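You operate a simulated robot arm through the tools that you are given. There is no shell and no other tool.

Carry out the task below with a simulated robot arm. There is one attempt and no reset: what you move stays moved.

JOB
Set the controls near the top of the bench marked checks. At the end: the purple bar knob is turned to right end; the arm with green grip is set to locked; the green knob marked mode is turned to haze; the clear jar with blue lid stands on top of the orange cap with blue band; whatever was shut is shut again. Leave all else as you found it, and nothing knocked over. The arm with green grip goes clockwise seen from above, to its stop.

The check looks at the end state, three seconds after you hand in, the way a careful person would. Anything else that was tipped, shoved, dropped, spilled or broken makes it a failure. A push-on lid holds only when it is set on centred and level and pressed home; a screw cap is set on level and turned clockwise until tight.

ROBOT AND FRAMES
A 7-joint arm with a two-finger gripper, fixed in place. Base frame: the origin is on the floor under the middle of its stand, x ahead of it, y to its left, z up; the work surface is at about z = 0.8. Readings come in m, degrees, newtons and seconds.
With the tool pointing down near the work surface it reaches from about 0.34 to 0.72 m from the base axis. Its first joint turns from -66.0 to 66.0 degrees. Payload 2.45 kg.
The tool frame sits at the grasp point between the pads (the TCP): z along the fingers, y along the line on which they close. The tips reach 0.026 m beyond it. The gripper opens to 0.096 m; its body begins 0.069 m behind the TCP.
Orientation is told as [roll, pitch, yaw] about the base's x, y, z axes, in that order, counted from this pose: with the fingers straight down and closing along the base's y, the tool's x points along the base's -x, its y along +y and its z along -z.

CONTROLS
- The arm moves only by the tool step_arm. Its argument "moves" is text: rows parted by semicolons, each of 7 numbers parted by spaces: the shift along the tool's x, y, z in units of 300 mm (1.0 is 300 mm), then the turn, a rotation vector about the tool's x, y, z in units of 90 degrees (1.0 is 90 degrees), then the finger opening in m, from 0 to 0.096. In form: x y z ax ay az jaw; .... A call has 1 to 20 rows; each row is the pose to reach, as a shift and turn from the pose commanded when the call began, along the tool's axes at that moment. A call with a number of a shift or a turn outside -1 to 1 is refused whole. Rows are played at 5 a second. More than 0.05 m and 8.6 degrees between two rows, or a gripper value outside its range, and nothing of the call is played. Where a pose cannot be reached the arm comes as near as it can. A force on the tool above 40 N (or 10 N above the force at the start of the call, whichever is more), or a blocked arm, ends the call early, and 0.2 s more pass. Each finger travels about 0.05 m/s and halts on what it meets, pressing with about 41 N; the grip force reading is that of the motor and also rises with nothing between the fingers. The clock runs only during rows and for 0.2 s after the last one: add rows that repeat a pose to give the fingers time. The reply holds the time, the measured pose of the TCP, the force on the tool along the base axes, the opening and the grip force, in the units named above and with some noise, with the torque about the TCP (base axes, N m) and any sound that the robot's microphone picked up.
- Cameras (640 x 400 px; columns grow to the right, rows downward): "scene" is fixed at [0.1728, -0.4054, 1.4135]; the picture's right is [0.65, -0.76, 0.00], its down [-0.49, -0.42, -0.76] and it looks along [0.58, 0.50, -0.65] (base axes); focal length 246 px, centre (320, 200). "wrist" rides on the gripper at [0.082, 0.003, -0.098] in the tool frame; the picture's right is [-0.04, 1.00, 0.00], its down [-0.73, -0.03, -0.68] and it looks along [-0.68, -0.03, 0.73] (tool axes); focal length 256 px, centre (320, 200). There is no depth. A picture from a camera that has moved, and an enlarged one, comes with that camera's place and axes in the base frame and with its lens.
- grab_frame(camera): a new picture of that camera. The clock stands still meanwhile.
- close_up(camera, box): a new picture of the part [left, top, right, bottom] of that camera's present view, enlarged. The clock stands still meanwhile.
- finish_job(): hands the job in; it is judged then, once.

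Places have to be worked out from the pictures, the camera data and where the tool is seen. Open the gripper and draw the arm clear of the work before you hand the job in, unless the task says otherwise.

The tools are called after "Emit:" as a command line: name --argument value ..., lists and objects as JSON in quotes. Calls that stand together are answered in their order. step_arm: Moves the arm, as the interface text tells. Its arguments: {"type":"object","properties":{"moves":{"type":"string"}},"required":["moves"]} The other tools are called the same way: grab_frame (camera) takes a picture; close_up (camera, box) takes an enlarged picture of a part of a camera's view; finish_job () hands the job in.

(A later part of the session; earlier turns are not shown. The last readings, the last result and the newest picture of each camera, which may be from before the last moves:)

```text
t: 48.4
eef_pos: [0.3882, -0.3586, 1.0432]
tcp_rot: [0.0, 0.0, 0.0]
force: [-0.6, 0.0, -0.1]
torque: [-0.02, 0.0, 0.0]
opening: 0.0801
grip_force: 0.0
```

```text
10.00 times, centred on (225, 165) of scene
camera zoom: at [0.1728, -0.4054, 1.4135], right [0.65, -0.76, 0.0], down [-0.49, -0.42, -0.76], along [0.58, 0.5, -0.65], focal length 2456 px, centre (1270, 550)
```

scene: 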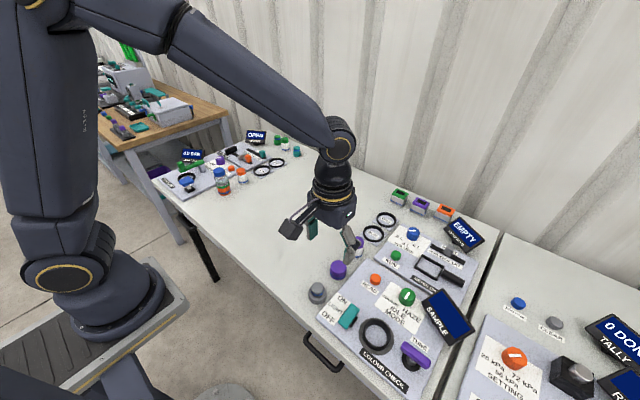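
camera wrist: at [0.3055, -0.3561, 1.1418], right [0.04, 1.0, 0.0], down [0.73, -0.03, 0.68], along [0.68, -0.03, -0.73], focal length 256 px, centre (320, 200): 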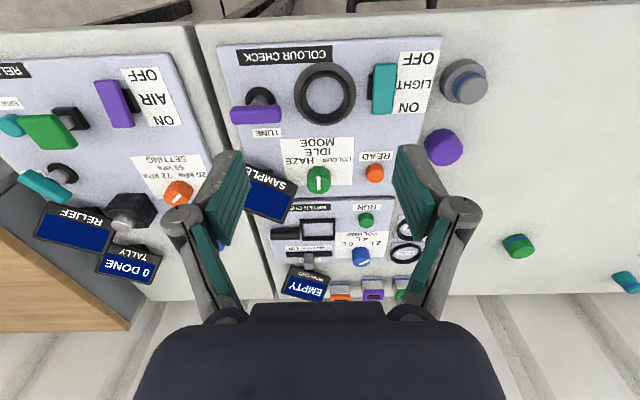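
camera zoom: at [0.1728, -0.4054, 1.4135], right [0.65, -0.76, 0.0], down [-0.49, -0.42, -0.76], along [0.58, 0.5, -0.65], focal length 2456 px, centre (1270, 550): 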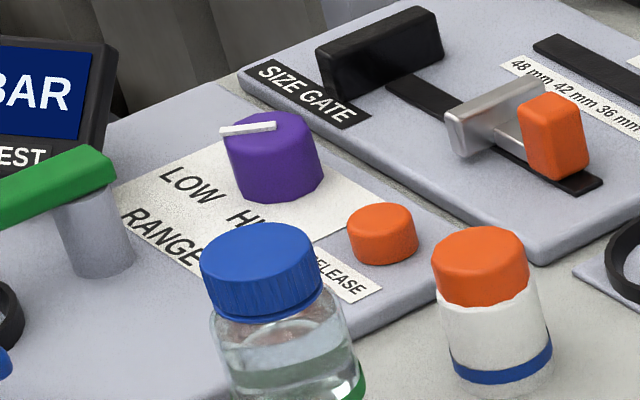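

Pointer angles on the other selectors come out about 50° either side of the middle label, so HAZE should be 50° counter-clockwise from IDLE. The SAMPLE screen corner is close to the knob on its -y side, so I will grip along x; I hover above the knob with yaw -90°.

Emit:
step_arm --moves "-0.0408 -0.0021 0.0148 0 0 0.0833 0.08; -0.0816 -0.0041 0.0296 0 0 0.1667 0.08; -0.1223 -0.0062 0.0443 0 0 0.25 0.08; -0.1631 -0.0082 0.0591 0 0 0.3333 0.08; -0.2039 -0.0103 0.0739 0 0 0.4167 0.08; -0.2447 -0.0124 0.0887 0 0 0.5 0.08; -0.2854 -0.0144 0.1034 0 0 0.5833 0.08; -0.3262 -0.0165 0.1182 0 0 0.6667 0.08; -0.367 -0.0185 0.133 0 0 0.75 0.08; -0.4078 -0.0206 0.1478 0 0 0.8333 0.08; -0.4485 -0.0226 0.1625 0 0 0.9167 0.08; -0.4893 -0.0247 0.1773 0 0 1 0.08; -0.4893 -0.0247 0.1773 0 0 1 0.08"

Emit:
grab_frame --camera "wrist"

Emit:
grab_frame --camera "scene"

```text
t: 51.2
eef_pos: [0.5322, -0.3665, 0.9932]
tcp_rot: [0.0, 0.0, -90.1]
force: [0.5, 0.2, -0.3]
torque: [0.01, 0.0, -0.01]
opening: 0.0799
grip_force: 0.0
```

```text
taken
camera wrist: at [0.5353, -0.2848, 1.0907], right [1.0, -0.04, 0.0], down [-0.03, -0.73, 0.68], along [-0.03, -0.68, -0.73], focal length 256 px, centre (320, 200)
```

wrist: 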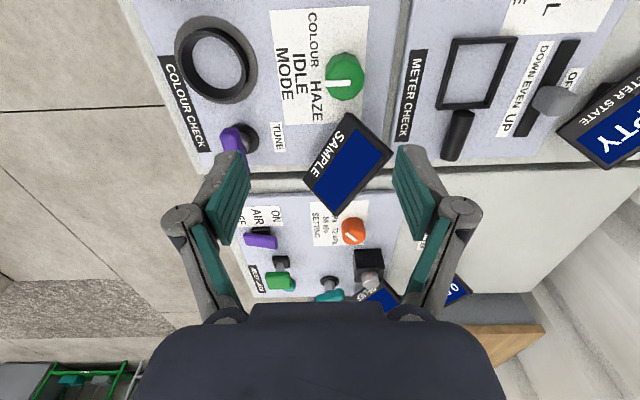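

```text
taken
```

scene: 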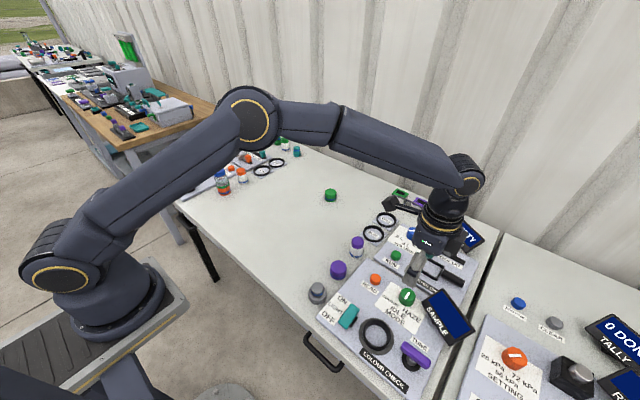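

The knob is at the top of the wrist view now. I enlarge it to pin down its centre and pointer.

Emit:
close_up --camera "wrist" --box '[270, 20, 400, 130]'

Emit:
close_up --camera "scene" --box '[375, 265, 475, 345]'

```text
3.64 times, centred on (335, 75) of wrist
camera zoom: at [0.5353, -0.2848, 1.0907], right [1.0, -0.04, 0.0], down [-0.03, -0.73, 0.68], along [-0.03, -0.68, -0.73], focal length 931 px, centre (266, 654)
```

zoom: 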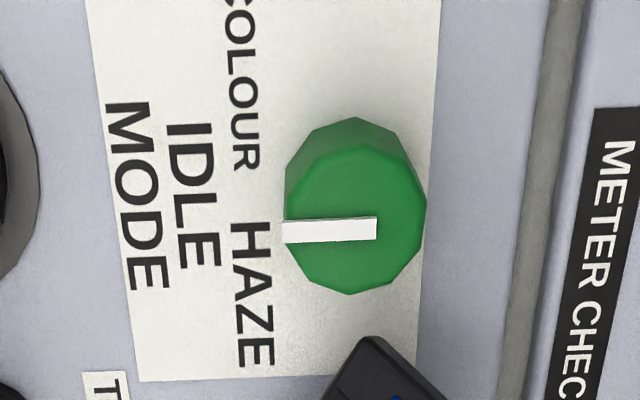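

```text
5.00 times, centred on (425, 305) of scene
camera zoom: at [0.1728, -0.4054, 1.4135], right [0.65, -0.76, 0.0], down [-0.49, -0.42, -0.76], along [0.58, 0.5, -0.65], focal length 1228 px, centre (-205, -325)
```

zoom: 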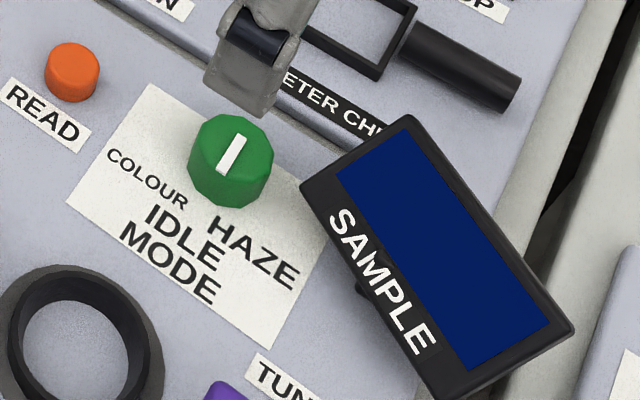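

The two wrist views agree on the knob at (0.5545, -0.369), top z ≈ 0.84; the pointer clearly points to IDLE. I shift over it and descend part way with a 0.07 opening.

Emit:
step_arm --moves "-0.0042 0.0372 0 0 0 0 0.07; -0.0083 0.0743 0.05 0 0 0 0.07; -0.0083 0.0743 0.15 0 0 0 0.07; -0.0083 0.0743 0.27 0 0 0 0.07; -0.0083 0.0743 0.32 0 0 0 0.07; -0.0083 0.0743 0.32 0 0 0 0.07"

Emit:
grab_frame --camera "wrist"

Emit:
close_up --camera "scene" --box '[375, 235, 495, 345]'

```text
t: 52.6
eef_pos: [0.5538, -0.3694, 0.8966]
tcp_rot: [0.0, 0.0, -90.0]
force: [0.0, -0.2, 0.4]
torque: [-0.02, 0.0, 0.01]
opening: 0.0702
grip_force: 0.0
```

```text
taken
camera wrist: at [0.5585, -0.2874, 0.9943], right [1.0, -0.04, 0.0], down [-0.03, -0.73, 0.68], along [-0.03, -0.68, -0.73], focal length 256 px, centre (320, 200)
```

wrist: 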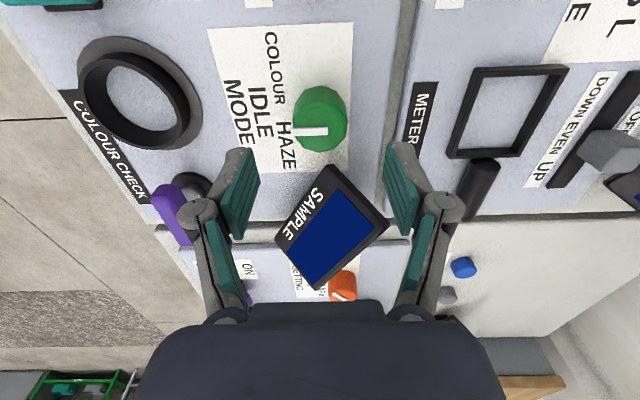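

```text
3.64 times, centred on (435, 290) of scene
camera zoom: at [0.1728, -0.4054, 1.4135], right [0.65, -0.76, 0.0], down [-0.49, -0.42, -0.76], along [0.58, 0.5, -0.65], focal length 893 px, centre (-98, -127)
```

zoom: 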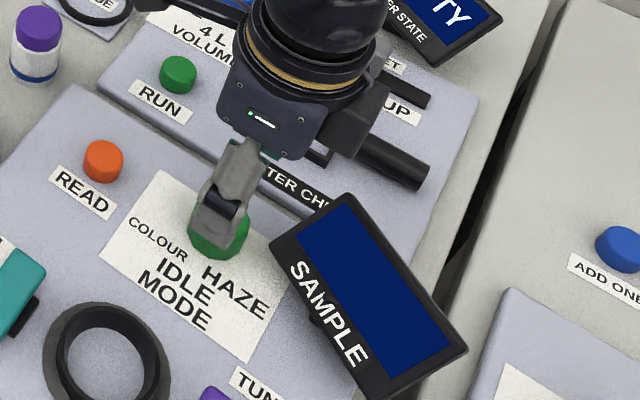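

The knob centre reads about (0.556, -0.367). I nudge to it and descend to z = 0.854 so the tips come around the knob.

Emit:
step_arm --moves "0.005 0.005 0.03 0 0 0 0.07; 0.005 0.005 0.08 0 0 0 0.07; 0.005 0.005 0.12 0 0 0 0.07; 0.005 0.005 0.142 0 0 0 0.07; 0.005 0.005 0.142 0 0 0 0.07"

Emit:
grab_frame --camera "wrist"

Emit:
close_up --camera "scene" --box '[375, 255, 475, 345]'

```text
t: 53.8
eef_pos: [0.5554, -0.368, 0.8545]
tcp_rot: [0.1, 0.0, -90.0]
force: [-0.2, 0.4, 0.3]
torque: [0.01, 0.03, 0.0]
opening: 0.0701
grip_force: 0.0
```

```text
taken
camera wrist: at [0.559, -0.2864, 0.9509], right [1.0, -0.04, 0.0], down [-0.03, -0.73, 0.68], along [-0.03, -0.68, -0.73], focal length 256 px, centre (320, 200)
```

wrist: 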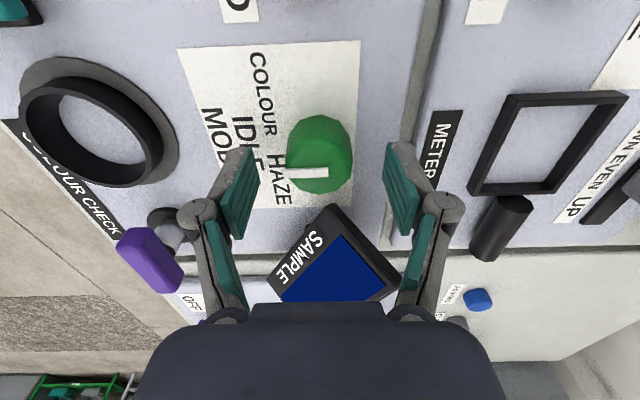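

```text
4.44 times, centred on (425, 300) of scene
camera zoom: at [0.1728, -0.4054, 1.4135], right [0.65, -0.76, 0.0], down [-0.49, -0.42, -0.76], along [0.58, 0.5, -0.65], focal length 1092 px, centre (-147, -244)
```

zoom: 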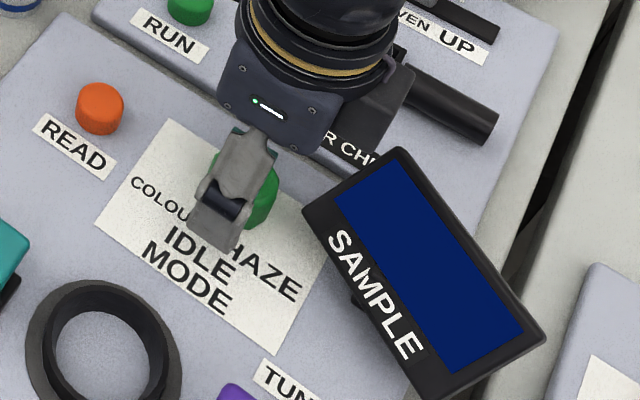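

The panel surface works out at z ≈ 0.814 and the knob top at ≈ 0.838, knob at (0.556, -0.369). I go 8 mm lower for a better hold and close on the knob.

Emit:
step_arm --moves "0 0.001 0.015 0 0 0 0.07; 0 0.001 0.0267 0 0 0 0.07; 0 0.001 0.0267 0 0 0 0.055; 0 0.001 0.0267 0 0 0 0.045; 0 0.001 0.0267 0 0 0 0.035; 0 0.001 0.0267 0 0 0 0.028; 0 0.001 0.0267 0 0 0 0.024; 0 0.001 0.0267 0 0 0 0.024"

Emit:
grab_frame --camera "wrist"

Emit:
close_up --camera "scene" --box '[375, 255, 475, 345]'

```text
t: 55.6
eef_pos: [0.5544, -0.3684, 0.8466]
tcp_rot: [-0.1, 0.0, -90.0]
force: [-12.0, -0.1, 3.7]
torque: [0.3, 0.6, 0.03]
opening: 0.0371
grip_force: 45.6
```

```text
taken
camera wrist: at [0.5589, -0.2869, 0.9436], right [1.0, -0.04, 0.0], down [-0.03, -0.73, 0.68], along [-0.03, -0.68, -0.73], focal length 256 px, centre (320, 200)
```

wrist: 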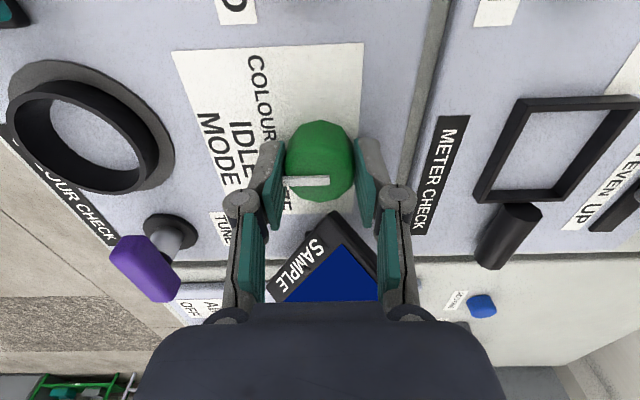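

```text
4.44 times, centred on (425, 300) of scene
camera zoom: at [0.1725, -0.4053, 1.4135], right [0.65, -0.76, 0.0], down [-0.49, -0.42, -0.76], along [0.58, 0.5, -0.65], focal length 1092 px, centre (-147, -244)
```

zoom: 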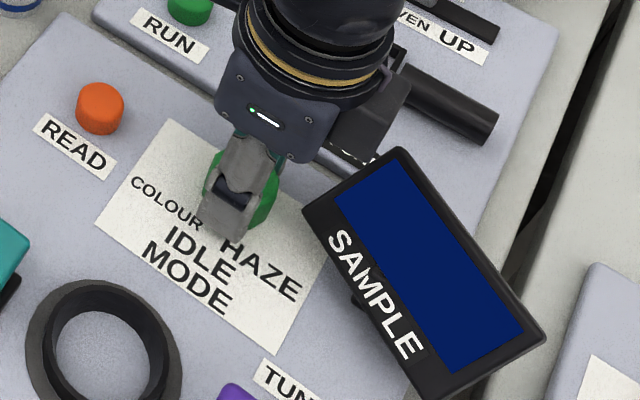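

The knob is held (37 mm), with a slight sideways load showing it sits ~1–2 mm toward -x. I relax that and turn 50° counter-clockwise seen from above.

Emit:
step_arm --moves "0 -0.004 0 0 0 0 0.024; 0 -0.004 0 0 0 -0.0694 0.024; 0 -0.004 0 0 0 -0.1389 0.024; 0 -0.004 0 0 0 -0.2083 0.024; 0 -0.004 0 0 0 -0.2778 0.024; 0 -0.004 0 0 0 -0.3472 0.024; 0 -0.004 0 0 0 -0.4167 0.024; 0 -0.004 0 0 0 -0.4861 0.024; 0 -0.004 0 0 0 -0.5556 0.024; 0 -0.004 0 0 0 -0.5556 0.024"

Emit:
grab_frame --camera "wrist"

Emit:
close_up --camera "scene" --box '[375, 255, 475, 345]'

```text
t: 57.8
eef_pos: [0.5566, -0.3677, 0.8461]
tcp_rot: [0.0, -0.1, -40.0]
force: [-3.2, -2.2, 7.3]
torque: [-0.76, -0.83, -0.01]
opening: 0.0369
grip_force: 44.8
```

```text
taken
camera wrist: at [0.4951, -0.3132, 0.9434], right [0.67, 0.74, 0.0], down [0.54, -0.49, 0.68], along [0.5, -0.46, -0.73], focal length 256 px, centre (320, 200)
```

wrist: 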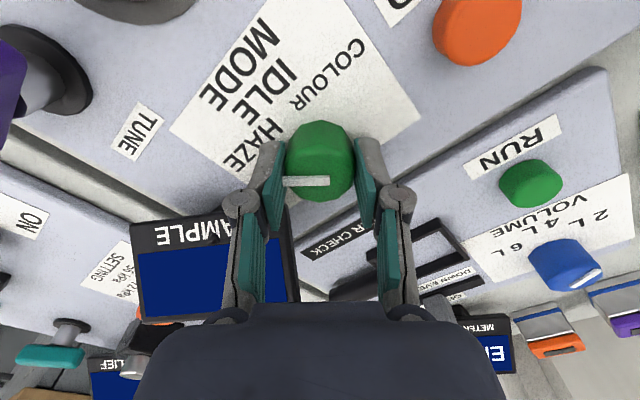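

```text
4.44 times, centred on (425, 300) of scene
camera zoom: at [0.1726, -0.4053, 1.4135], right [0.65, -0.76, 0.0], down [-0.49, -0.42, -0.76], along [0.58, 0.5, -0.65], focal length 1092 px, centre (-147, -244)
```

zoom: 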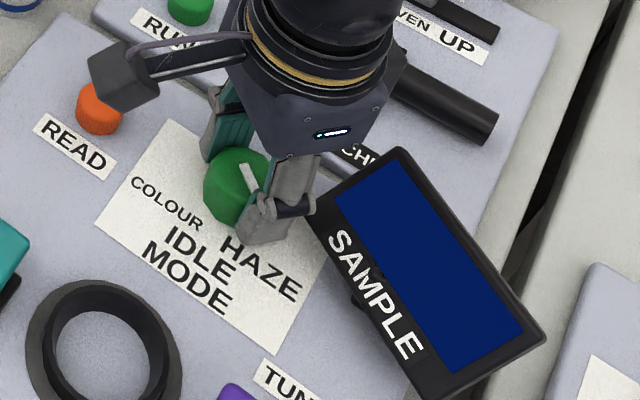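

The knob turned with the hand and the pointer now aims toward HAZE. I open the fingers a little to see where it settles.

Emit:
step_arm --moves "0 0 0 0 0 0 0.03; 0 0 0 0 0 0 0.04; 0 0 0 0 0 0 0.05; 0 0 0 0 0 0 0.055; 0 0 0 0 0 0 0.055; 0 0 -0.04 0 0 0 0.055; 0 0 -0.12 0 0 0 0.055; 0 0 -0.2 0 0 0 0.055; 0 0 -0.2 0 0 0 0.055"

Emit:
grab_frame --camera "wrist"

Emit:
close_up --camera "wrist" --box '[230, 40, 400, 180]'

Emit:
close_up --camera "scene" --box '[375, 255, 475, 345]'

```text
t: 59.8
eef_pos: [0.5555, -0.3681, 0.906]
tcp_rot: [0.0, 0.1, -40.0]
force: [0.1, 0.4, -0.1]
torque: [0.01, 0.0, 0.02]
opening: 0.0547
grip_force: 0.0
```

```text
taken
camera wrist: at [0.4952, -0.3131, 1.003], right [0.67, 0.74, 0.0], down [0.54, -0.49, 0.68], along [0.5, -0.46, -0.73], focal length 256 px, centre (320, 200)
```

wrist: 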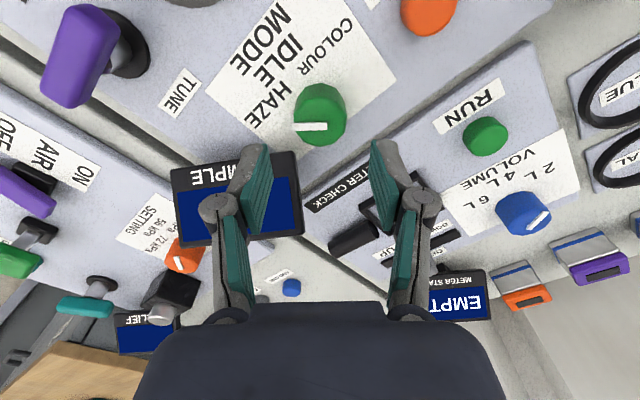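

```text
2.86 times, centred on (315, 110) of wrist
camera zoom: at [0.4952, -0.3131, 1.003], right [0.67, 0.74, 0.0], down [0.54, -0.49, 0.68], along [0.5, -0.46, -0.73], focal length 731 px, centre (334, 457)
```

zoom: 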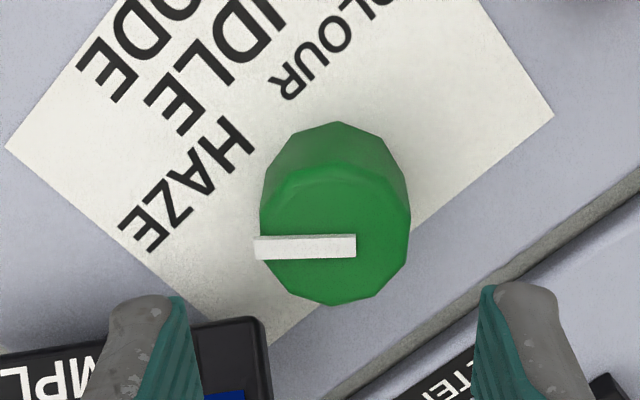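

```text
4.44 times, centred on (425, 300) of scene
camera zoom: at [0.1728, -0.4054, 1.4135], right [0.65, -0.76, 0.0], down [-0.49, -0.42, -0.76], along [0.58, 0.5, -0.65], focal length 1092 px, centre (-147, -244)
```

zoom: 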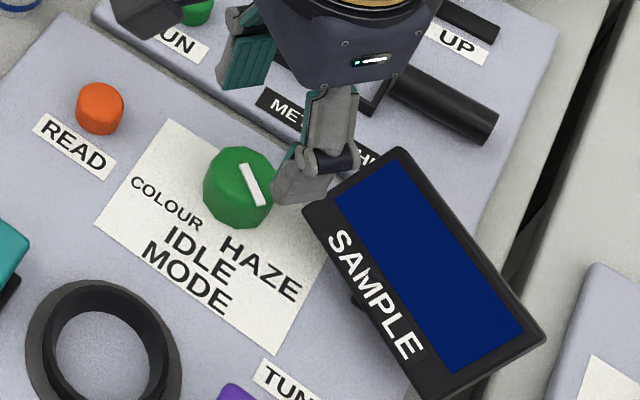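

The pointer now lies 50° toward HAZE, matching the angle the other selectors use. Next is the TUNE bar, with its axis near (0.428, -0.437) and bar top about z = 0.871; I rise and go above it with yaw -90°.

Emit:
step_arm --moves "0 0 -0.1 0 0 0 0.06; 0 0 -0.2 0 0 0 0.07; 0 0 -0.28 0 0 0 0.08; 0.026 -0.0634 -0.28 0 0 0.0794 0.08; 0.0521 -0.1269 -0.28 0 0 0.1587 0.08; 0.0781 -0.1903 -0.28 0 0 0.2381 0.08; 0.1041 -0.2538 -0.28 0 0 0.3175 0.08; 0.1301 -0.3172 -0.28 0 0 0.3968 0.08; 0.1562 -0.3807 -0.28 0 0 0.4762 0.08; 0.1822 -0.4441 -0.28 0 0 0.5556 0.08; 0.1822 -0.4441 -0.28 0 0 0.5556 0.08"

Emit:
grab_frame --camera "wrist"

Emit:
grab_frame --camera "scene"

```text
t: 62.2
eef_pos: [0.4278, -0.4357, 0.9889]
tcp_rot: [0.1, 0.0, -90.1]
force: [0.0, 0.2, -0.2]
torque: [0.02, 0.04, -0.01]
opening: 0.08
grip_force: 0.0
```

```text
taken
camera wrist: at [0.4317, -0.3543, 1.086], right [1.0, -0.04, 0.0], down [-0.03, -0.73, 0.68], along [-0.03, -0.68, -0.73], focal length 256 px, centre (320, 200)
```

wrist: 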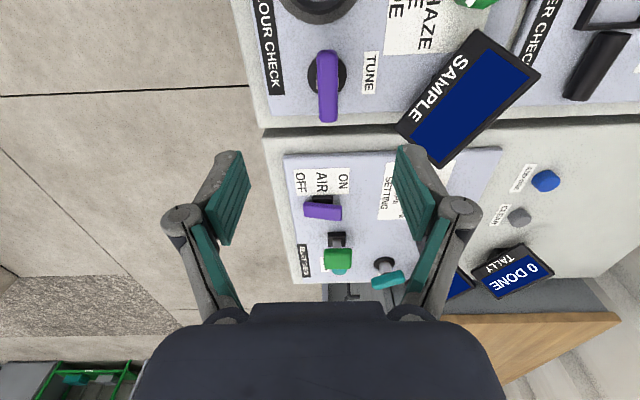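

```text
taken
```

scene: 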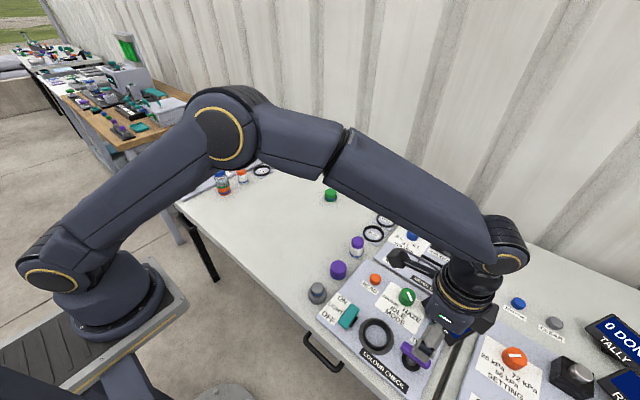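

The TUNE bar is at the top of the wrist view. I enlarge it to measure its centre and height.

Emit:
close_up --camera "wrist" --box '[270, 30, 390, 140]'

Emit:
close_up --camera "scene" --box '[370, 310, 460, 390]'

```text
3.64 times, centred on (330, 85) of wrist
camera zoom: at [0.4317, -0.3543, 1.086], right [1.0, -0.04, 0.0], down [-0.03, -0.73, 0.68], along [-0.03, -0.68, -0.73], focal length 931 px, centre (284, 618)
```

zoom: 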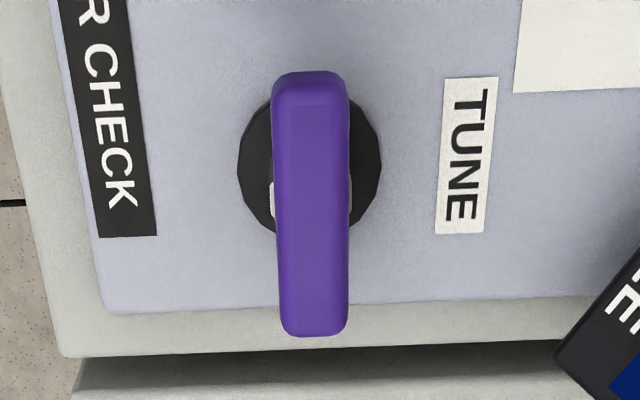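

```text
5.00 times, centred on (415, 350) of scene
camera zoom: at [0.1728, -0.4054, 1.4135], right [0.65, -0.76, 0.0], down [-0.49, -0.42, -0.76], along [0.58, 0.5, -0.65], focal length 1228 px, centre (-155, -550)
```

zoom: 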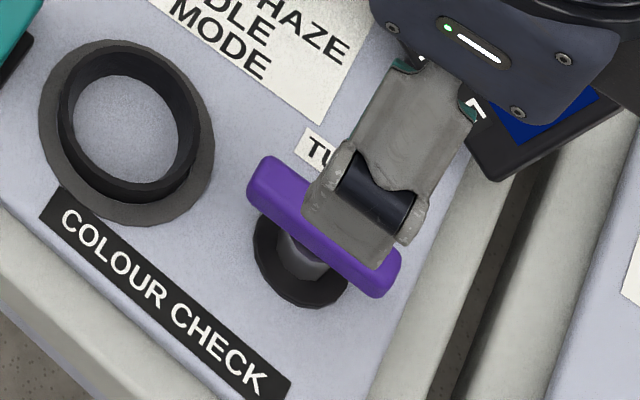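

The bar measures: centre (0.435, -0.438), top z ≈ 0.853, about 56 mm long along y and 18 mm wide. I centre over it and lower so the tips flank the bar.

Emit:
step_arm --moves "-0.0093 0.024 0.05 0 0 0 0.06; -0.0093 0.024 0.17 0 0 0 0.06; -0.0093 0.024 0.29 0 0 0 0.06; -0.0093 0.024 0.38 0 0 0 0.06; -0.0093 0.024 0.415 0 0 0 0.06; -0.0093 0.024 0.415 0 0 0 0.06"

Emit:
grab_frame --camera "wrist"

Emit:
close_up --camera "scene" --box '[370, 310, 460, 390]'

```text
t: 63.6
eef_pos: [0.4346, -0.4392, 0.8649]
tcp_rot: [0.0, 0.0, -89.9]
force: [-0.6, 0.2, -0.4]
torque: [0.0, 0.01, 0.0]
opening: 0.0597
grip_force: 0.2
```

```text
taken
camera wrist: at [0.4392, -0.3562, 0.9631], right [1.0, -0.04, 0.0], down [-0.03, -0.73, 0.68], along [-0.03, -0.68, -0.73], focal length 256 px, centre (320, 200)
```

wrist: 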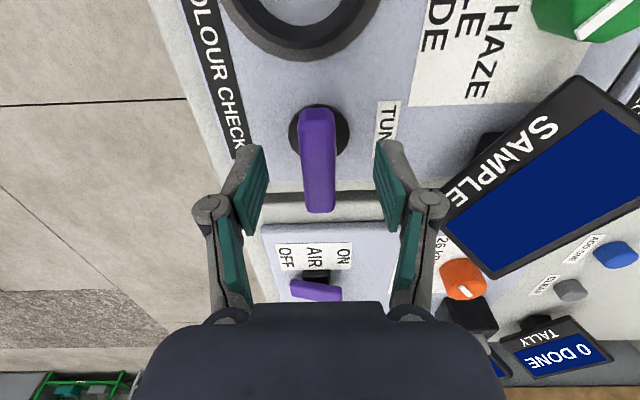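

```text
5.00 times, centred on (415, 350) of scene
camera zoom: at [0.1728, -0.4054, 1.4135], right [0.65, -0.76, 0.0], down [-0.49, -0.42, -0.76], along [0.58, 0.5, -0.65], focal length 1228 px, centre (-155, -550)
```

zoom: 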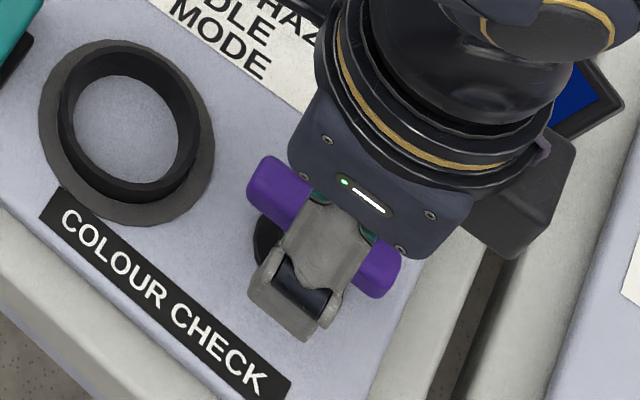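

The bar is between the fingers. I lower 6 mm more and close on it.

Emit:
step_arm --moves "0 0 0.02 0 0 0 0.06; 0 0 0.02 0 0 0 0.045; 0 0 0.02 0 0 0 0.03; 0 0 0.02 0 0 0 0.018; 0 0 0.02 0 0 0 0.01; 0 0 0.02 0 0 0 0.01"

Emit:
grab_frame --camera "wrist"

```text
t: 65.0
eef_pos: [0.4351, -0.4378, 0.8602]
tcp_rot: [0.1, -0.1, -90.0]
force: [-2.3, -0.3, -1.2]
torque: [-0.03, 0.05, 0.0]
opening: 0.0217
grip_force: 45.2
```

```text
taken
camera wrist: at [0.4386, -0.3558, 0.9569], right [1.0, -0.04, 0.0], down [-0.03, -0.73, 0.68], along [-0.03, -0.68, -0.73], focal length 256 px, centre (320, 200)
```

wrist: 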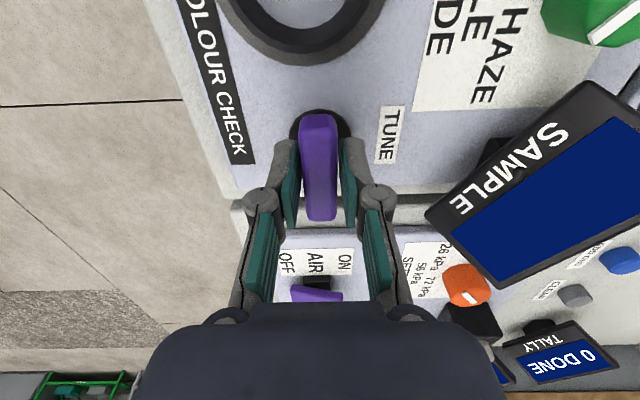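

The bar is held well with little side load. I turn clockwise from above by 40° first and watch the torque.

Emit:
step_arm --moves "0 0 0 0 0 0.06 0.01; 0 0 0 0 0 0.14 0.01; 0 0 0 0 0 0.22 0.01; 0 0 0 0 0 0.3 0.01; 0 0 0 0 0 0.37 0.01; 0 0 0 0 0 0.4444 0.01; 0 0 0 0 0 0.4444 0.01"

Emit:
grab_frame --camera "wrist"

Emit:
close_up --camera "scene" --box '[370, 310, 460, 390]'

```text
t: 66.6
eef_pos: [0.4352, -0.4372, 0.8597]
tcp_rot: [0.0, 0.1, -130.1]
force: [-1.0, 10.6, 8.6]
torque: [0.38, -0.06, -0.04]
opening: 0.0216
grip_force: 44.9
```

```text
taken
camera wrist: at [0.4903, -0.3772, 0.957], right [0.74, -0.67, 0.0], down [-0.5, -0.54, 0.68], along [-0.46, -0.5, -0.74], focal length 256 px, centre (320, 200)
```

wrist: 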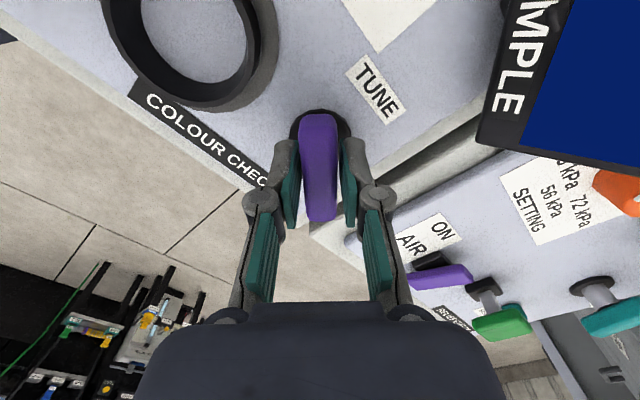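

```text
5.00 times, centred on (415, 350) of scene
camera zoom: at [0.1727, -0.405, 1.4136], right [0.65, -0.76, 0.0], down [-0.49, -0.42, -0.76], along [0.58, 0.5, -0.65], focal length 1228 px, centre (-155, -550)
```

zoom: 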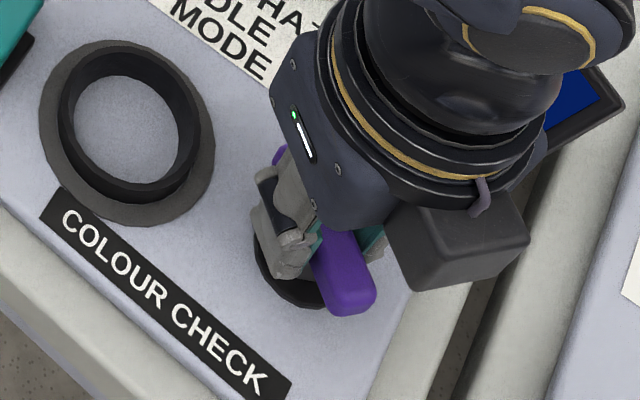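

The bar follows with no end stop yet at 40°. I continue clockwise another 45°, nudging 1 mm in +y to relieve the side force.

Emit:
step_arm --moves "0.0026 -0.0021 0 0 0 0.06 0.01; 0.0026 -0.0021 0 0 0 0.14 0.01; 0.0026 -0.0021 0 0 0 0.22 0.01; 0.0026 -0.0021 0 0 0 0.3 0.01; 0.0026 -0.0021 0 0 0 0.38 0.01; 0.0026 -0.0021 0 0 0 0.44 0.01; 0.0026 -0.0021 0 0 0 0.5 0.01; 0.0026 -0.0021 0 0 0 0.5 0.01"

Emit:
grab_frame --camera "wrist"

Emit:
grab_frame --camera "scene"

```text
t: 68.4
eef_pos: [0.4354, -0.4378, 0.8598]
tcp_rot: [0.2, 0.1, -175.0]
force: [10.9, -11.4, -3.0]
torque: [-0.34, 0.21, -0.01]
opening: 0.0219
grip_force: 44.9
```

```text
taken
camera wrist: at [0.5168, -0.4335, 0.9569], right [0.05, -1.0, 0.0], down [-0.73, -0.03, 0.68], along [-0.68, -0.03, -0.74], focal length 256 px, centre (320, 200)
```

wrist: 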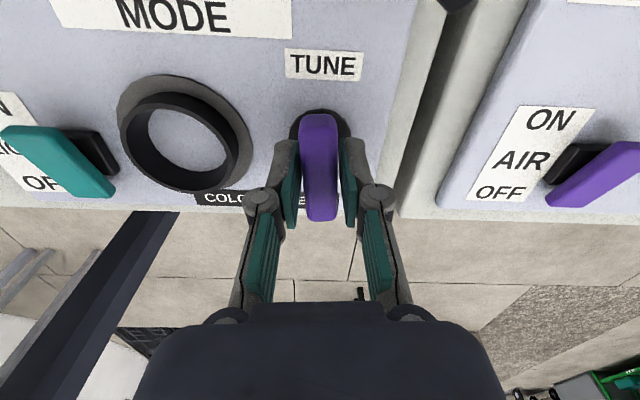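

```text
taken
```

scene: 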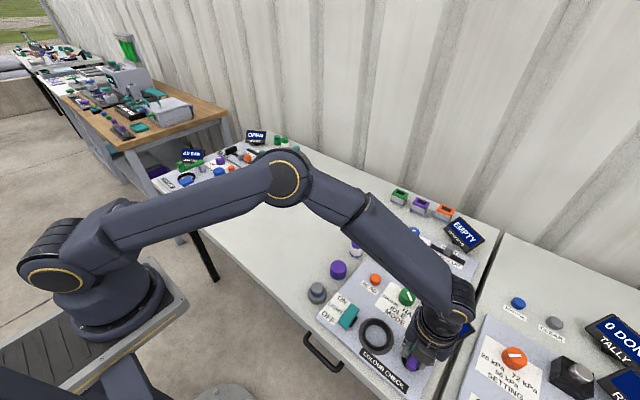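

85° turned and still no stop; meanwhile the elbow is swinging low, so I won't go further this way. I release, rise, and turn the hand back 90° (then another 90°) to re-grip the symmetric bar with a natural posture.

Emit:
step_arm --moves "0 0 0 0 0 0 0.03; 0 0 0 0 0 0 0.045; 0 0 0 0 0 0 0.055; 0 0 -0.08 0 0 0 0.06; 0 0 -0.2 0 0 0 0.06; 0 0 -0.33 0 0 0 0.06; 0 0 -0.4 0 0 0 0.06; 0 0 -0.4 0 0 -0.09 0.06; 0 0 -0.4 0 0 -0.18 0.06; 0 0 -0.4 0 0 -0.27 0.06; 0 0 -0.4 0 0 -0.36 0.06; 0 0 -0.4 0 0 -0.45 0.06; 0 0 -0.4 0 0 -0.54 0.06; 0 0 -0.4 0 0 -0.63 0.06; 0 0 -0.4 0 0 -0.72 0.06; 0 0 -0.4 0 0 -0.81 0.06; 0 0 -0.4 0 0 -0.9 0.06; 0 0 -0.4 0 0 -0.99 0.06; 0 0 -0.4 0 0 -0.99 0.06"

Emit:
grab_frame --camera "wrist"

Emit:
grab_frame --camera "scene"

```text
t: 72.4
eef_pos: [0.435, -0.4357, 0.9798]
tcp_rot: [0.0, 0.0, -85.8]
force: [1.0, 0.1, 0.7]
torque: [-0.01, 0.0, 0.0]
opening: 0.0598
grip_force: 0.1
```

```text
taken
camera wrist: at [0.432, -0.3552, 1.0772], right [1.0, 0.03, 0.0], down [0.02, -0.73, 0.68], along [0.02, -0.68, -0.73], focal length 256 px, centre (320, 200)
```

wrist: 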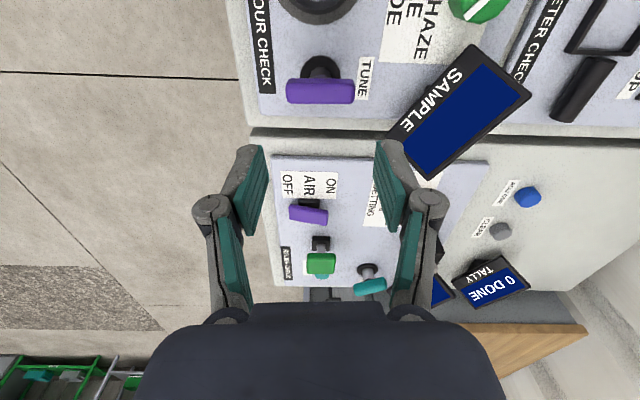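

```text
taken
```

scene: 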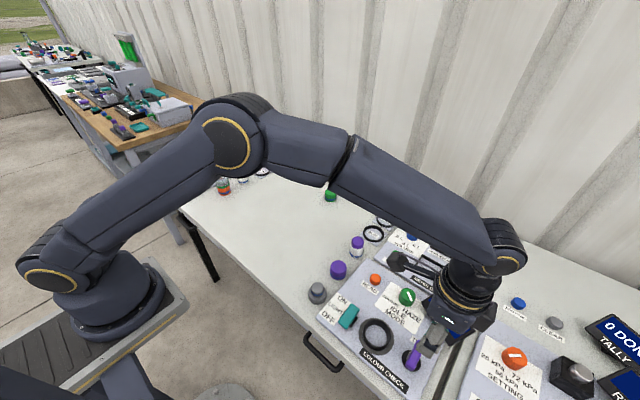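

The bar stayed where I left it, now lying along x. I turn the hand another 90° to yaw ≈ +4° to match the bar for a second grip.

Emit:
step_arm --moves "0 0 0 0 0 -0.09 0.06; 0 0 0 0 0 -0.18 0.06; 0 0 0 0 0 -0.27 0.06; 0 0 0 0 0 -0.36 0.06; 0 0 0 0 0 -0.45 0.06; 0 0 0 0 0 -0.54 0.06; 0 0 0 0 0 -0.63 0.06; 0 0 0 0 0 -0.72 0.06; 0 0 0 0 0 -0.81 0.06; 0 0 0 0 0 -0.9 0.06; 0 0 0 0 0 -0.99 0.06; 0 0 0 0 0 -1 0.06; 0 0 0 0 0 -1 0.06"

Emit:
grab_frame --camera "wrist"

Emit:
grab_frame --camera "scene"

```text
t: 75.2
eef_pos: [0.4356, -0.4369, 0.9799]
tcp_rot: [0.0, 0.0, 4.2]
force: [0.2, -0.5, -0.2]
torque: [0.0, -0.01, 0.01]
opening: 0.0599
grip_force: 0.1
```

```text
taken
camera wrist: at [0.3536, -0.4393, 1.0772], right [-0.03, 1.0, 0.0], down [0.73, 0.02, 0.68], along [0.68, 0.02, -0.73], focal length 256 px, centre (320, 200)
```

wrist: 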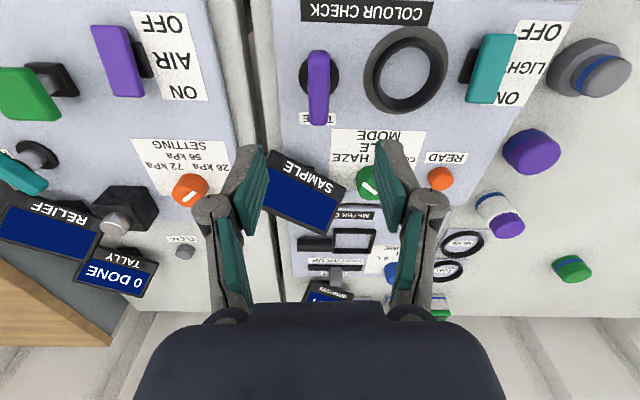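

```text
taken
```

scene: 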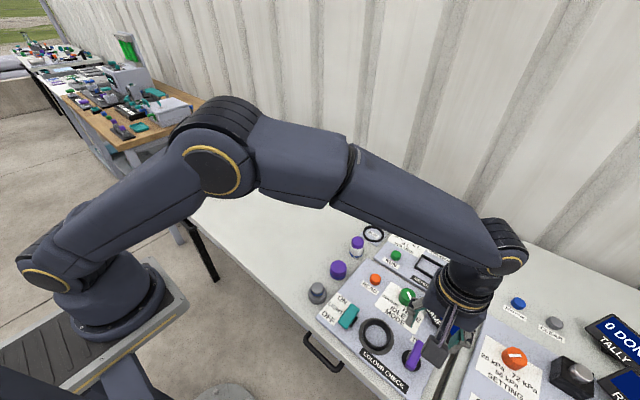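

I enlarge the bar to align the grip with it.

Emit:
close_up --camera "wrist" --box '[270, 30, 390, 140]'

```text
3.64 times, centred on (330, 85) of wrist
camera zoom: at [0.3536, -0.4393, 1.0772], right [-0.03, 1.0, 0.0], down [0.73, 0.02, 0.68], along [0.68, 0.02, -0.73], focal length 931 px, centre (284, 618)
```

zoom: 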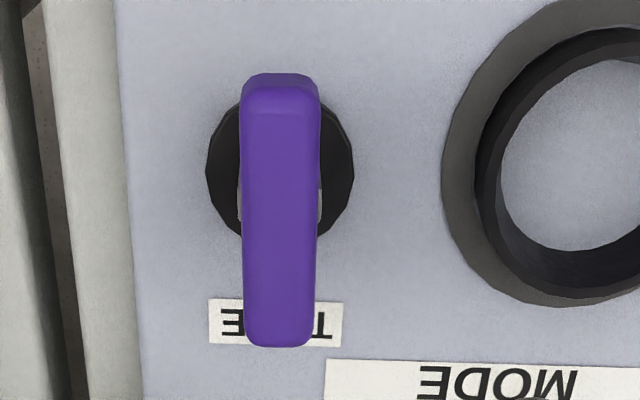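

The bar is aligned with the hand, axis at (0.4345, -0.438). I descend with a 0.046 opening (the sample ring is near on the +y side) and grip again.

Emit:
step_arm --moves "0.003 -0.0037 0.06 0 0 0 0.046; 0.003 -0.0037 0.18 0 0 0 0.046; 0.003 -0.0037 0.3 0 0 0 0.046; 0.003 -0.0037 0.38 0 0 0 0.046; 0.003 -0.0037 0.402 0 0 0 0.046; 0.003 -0.0037 0.402 0 0 0 0.03; 0.003 -0.0037 0.402 0 0 0 0.018; 0.003 -0.0037 0.402 0 0 0 0.01; 0.003 -0.0037 0.402 0 0 0 0.01"

Emit:
grab_frame --camera "wrist"

```text
t: 77.2
eef_pos: [0.4338, -0.4383, 0.8589]
tcp_rot: [-0.1, 0.0, 4.1]
force: [0.2, 2.3, 0.2]
torque: [0.01, -0.03, -0.01]
opening: 0.0219
grip_force: 45.1
```

```text
taken
camera wrist: at [0.3523, -0.4404, 0.9562], right [-0.03, 1.0, 0.0], down [0.73, 0.02, 0.68], along [0.68, 0.02, -0.73], focal length 256 px, centre (320, 200)
```

wrist: 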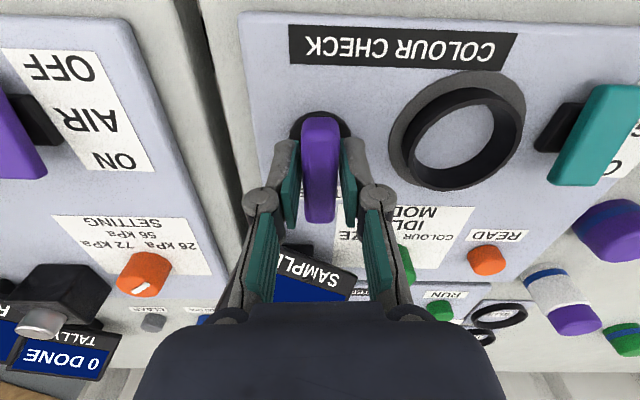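

Gripped again. I continue clockwise by 45° and watch the torque.

Emit:
step_arm --moves "0 0 0 0 0 0.07 0.01; 0 0 0 0 0 0.14 0.01; 0 0 0 0 0 0.21 0.01; 0 0 0 0 0 0.28 0.01; 0 0 0 0 0 0.35 0.01; 0 0 0 0 0 0.42 0.01; 0 0 0 0 0 0.5 0.01; 0 0 0 0 0 0.5 0.01"

Emit:
grab_frame --camera "wrist"

Emit:
close_up --camera "scene" --box '[370, 310, 460, 390]'

```text
t: 79.0
eef_pos: [0.4332, -0.4386, 0.8583]
tcp_rot: [0.0, 0.0, -40.7]
force: [4.8, 1.3, -4.0]
torque: [0.36, 0.51, 1.19]
opening: 0.0219
grip_force: 45.0
```

```text
taken
camera wrist: at [0.3752, -0.3815, 0.9563], right [0.68, 0.73, 0.0], down [0.54, -0.5, 0.68], along [0.5, -0.46, -0.73], focal length 256 px, centre (320, 200)
```

wrist: 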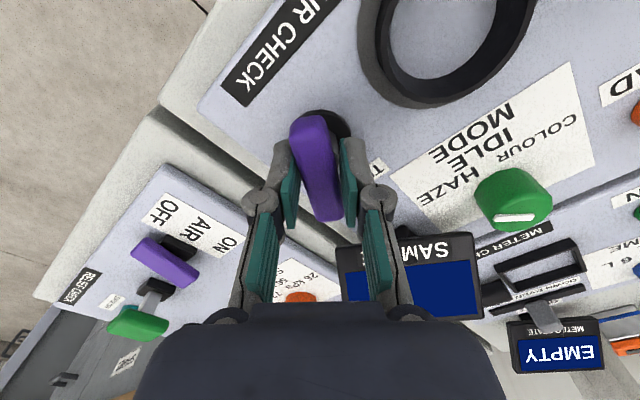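

```text
5.00 times, centred on (415, 350) of scene
camera zoom: at [0.173, -0.4054, 1.4135], right [0.65, -0.76, 0.0], down [-0.49, -0.42, -0.76], along [0.58, 0.5, -0.65], focal length 1228 px, centre (-155, -550)
```

zoom: 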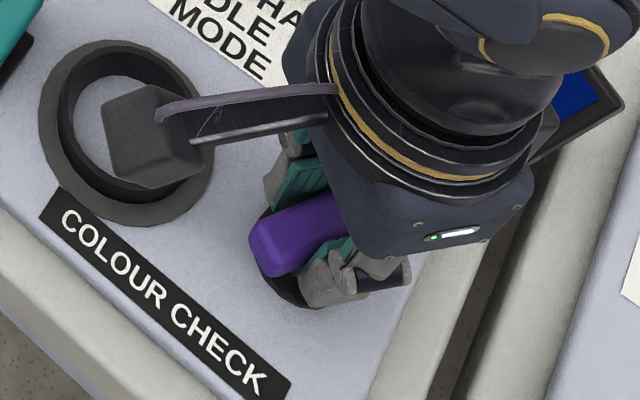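

A torque of 1.19 N·m and the bar twisting in the pads show the clockwise end stop (about 120° in all). I open the fingers and rise to verify.

Emit:
step_arm --moves "0 0 0 0 0 0 0.02; 0 0 0 0 0 0 0.03; 0 0 0 0 0 0 0.04; 0 0 0 0 0 0 0.046; 0 0 0 0 0 0 0.046; 0 0 -0.06 0 0 0 0.046; 0 0 -0.18 0 0 0 0.05; 0 0 -0.3 0 0 0 0.06; 0 0 -0.4 0 0 0 0.06; 0 0 -0.4 0 0 0 0.06"

Emit:
grab_frame --camera "wrist"

Emit:
close_up --camera "wrist" --box '[260, 20, 400, 150]'

Emit:
close_up --camera "scene" --box '[340, 270, 480, 395]'

```text
t: 81.2
eef_pos: [0.4338, -0.4367, 0.98]
tcp_rot: [0.0, 0.1, -40.9]
force: [-0.2, 0.3, 0.5]
torque: [-0.01, -0.01, -0.02]
opening: 0.0601
grip_force: 0.1
```

```text
taken
camera wrist: at [0.3743, -0.3807, 1.078], right [0.68, 0.73, 0.0], down [0.54, -0.5, 0.68], along [0.5, -0.46, -0.73], focal length 256 px, centre (320, 200)
```

wrist: 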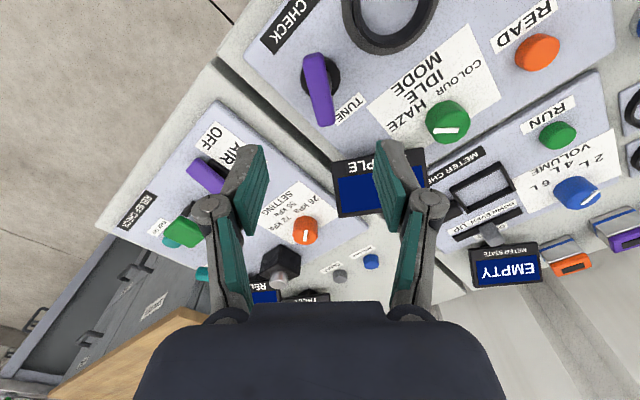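

```text
3.08 times, centred on (330, 85) of wrist
camera zoom: at [0.3743, -0.3807, 1.078], right [0.68, 0.73, 0.0], down [0.54, -0.5, 0.68], along [0.5, -0.46, -0.73], focal length 788 px, centre (289, 554)
```

zoom: 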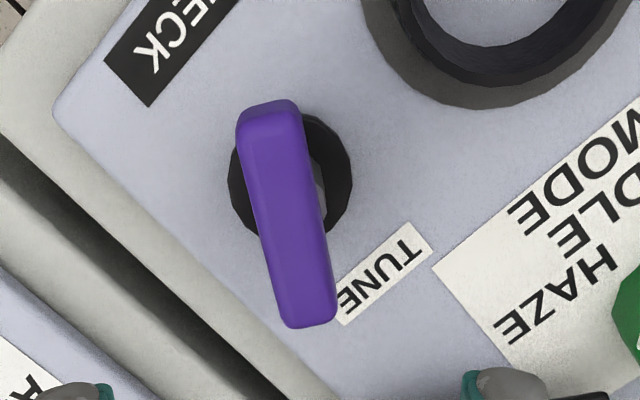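

```text
3.20 times, centred on (410, 332) of scene
camera zoom: at [0.1728, -0.4054, 1.4135], right [0.65, -0.76, 0.0], down [-0.49, -0.42, -0.76], along [0.58, 0.5, -0.65], focal length 786 px, centre (32, -224)
```

zoom: 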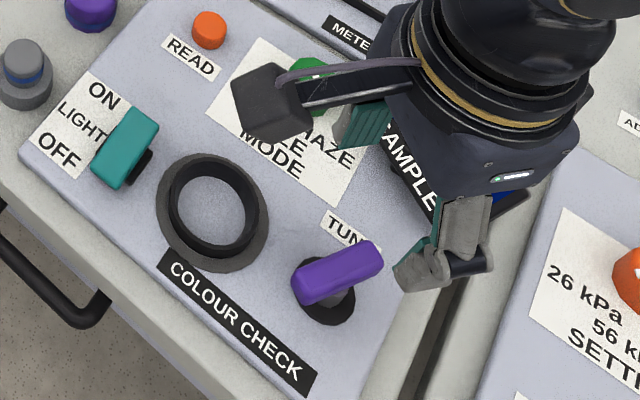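

The bar lies at -30°, exactly 120° clockwise from where it began, so it is at its right end, and the mode pointer still sits at HAZE. I draw the arm up and back toward the middle, turning the hand to yaw 0.

Emit:
step_arm --moves "0 0 -0.12 0 0 0 0.06; 0 0 -0.24 0 0 0 0.06; 0.083 0.0865 -0.3 0 0 -0.057 0.06; 0.1658 0.173 -0.34 0 0 -0.114 0.06; 0.2486 0.2595 -0.38 0 0 -0.171 0.06; 0.3315 0.346 -0.4 0 0 -0.228 0.06; 0.4144 0.4325 -0.4 0 0 -0.285 0.06; 0.4973 0.519 -0.4 0 0 -0.342 0.06; 0.58 0.6055 -0.4 0 0 -0.399 0.06; 0.663 0.692 -0.4 0 0 -0.4556 0.06; 0.663 0.692 -0.4 0 0 -0.4556 0.06"

Emit:
grab_frame --camera "scene"

Emit:
grab_frame --camera "wrist"

```text
t: 83.6
eef_pos: [0.4204, -0.1498, 1.0991]
tcp_rot: [0.0, 0.0, 0.3]
force: [-0.6, -0.1, 0.8]
torque: [0.02, 0.02, -0.03]
opening: 0.0599
grip_force: 0.0
```

```text
taken
```

scene: 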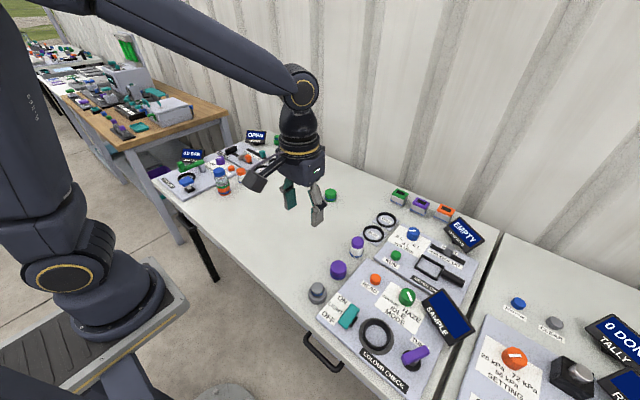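

```text
taken
camera wrist: at [0.3392, -0.1471, 1.1963], right [0.04, 1.0, 0.0], down [0.73, -0.03, 0.68], along [0.68, -0.02, -0.73], focal length 256 px, centre (320, 200)
```

wrist: 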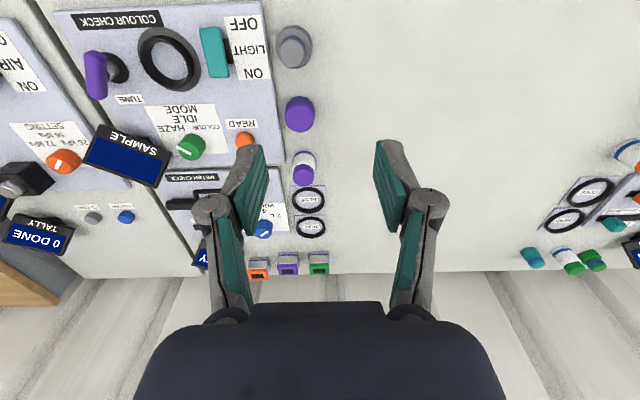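

The arm is in a normal posture, clear of the work. I take enlarged scene views of every control to verify the final state.

Emit:
close_up --camera "scene" --box '[310, 260, 470, 395]'

Emit:
close_up --camera "scene" --box '[155, 120, 275, 210]'

Emit:
close_up --camera "scene" --box '[170, 145, 240, 195]'

Emit:
close_up --camera "scene" --box '[385, 275, 435, 320]'

```text
2.96 times, centred on (390, 328) of scene
camera zoom: at [0.1728, -0.4054, 1.4135], right [0.65, -0.76, 0.0], down [-0.49, -0.42, -0.76], along [0.58, 0.5, -0.65], focal length 728 px, centre (113, -178)
```

zoom: 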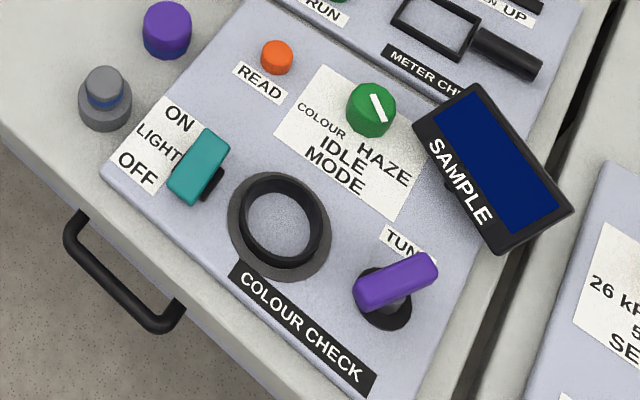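

```text
4.44 times, centred on (215, 165) of scene
camera zoom: at [0.1728, -0.4054, 1.4135], right [0.65, -0.76, 0.0], down [-0.49, -0.42, -0.76], along [0.58, 0.5, -0.65], focal length 1092 px, centre (787, 356)
```

zoom: 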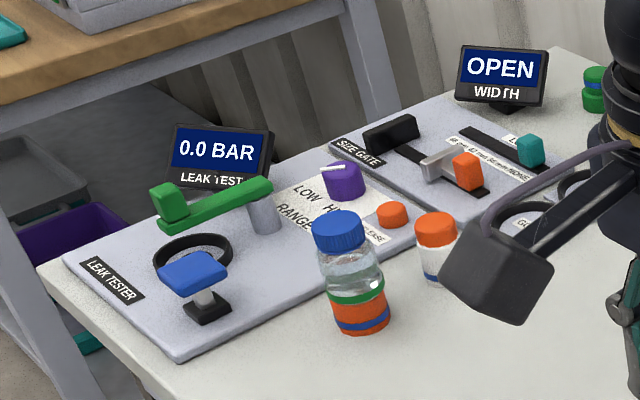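

```text
8.00 times, centred on (205, 170) of scene
camera zoom: at [0.1728, -0.4054, 1.4135], right [0.65, -0.76, 0.0], down [-0.49, -0.42, -0.76], along [0.58, 0.5, -0.65], focal length 1965 px, centre (1240, 440)
```

zoom: 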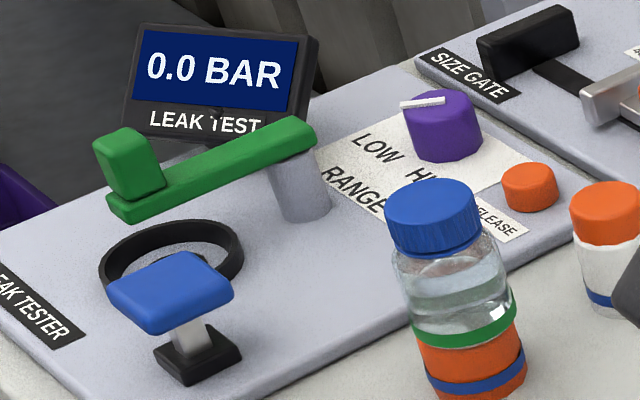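

```text
8.89 times, centred on (410, 298) of scene
camera zoom: at [0.1728, -0.4054, 1.4135], right [0.65, -0.76, 0.0], down [-0.49, -0.42, -0.76], along [0.58, 0.5, -0.65], focal length 2183 px, centre (-480, -667)
```

zoom: 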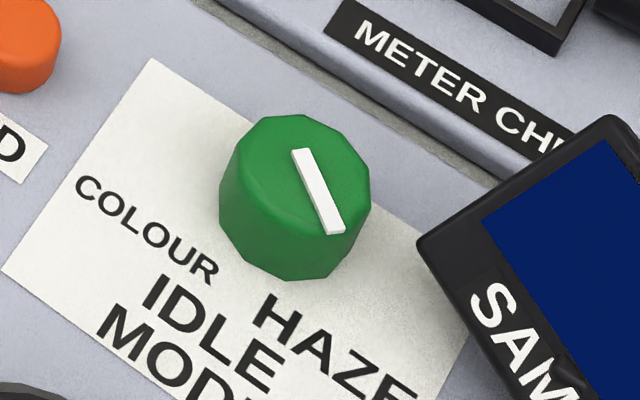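

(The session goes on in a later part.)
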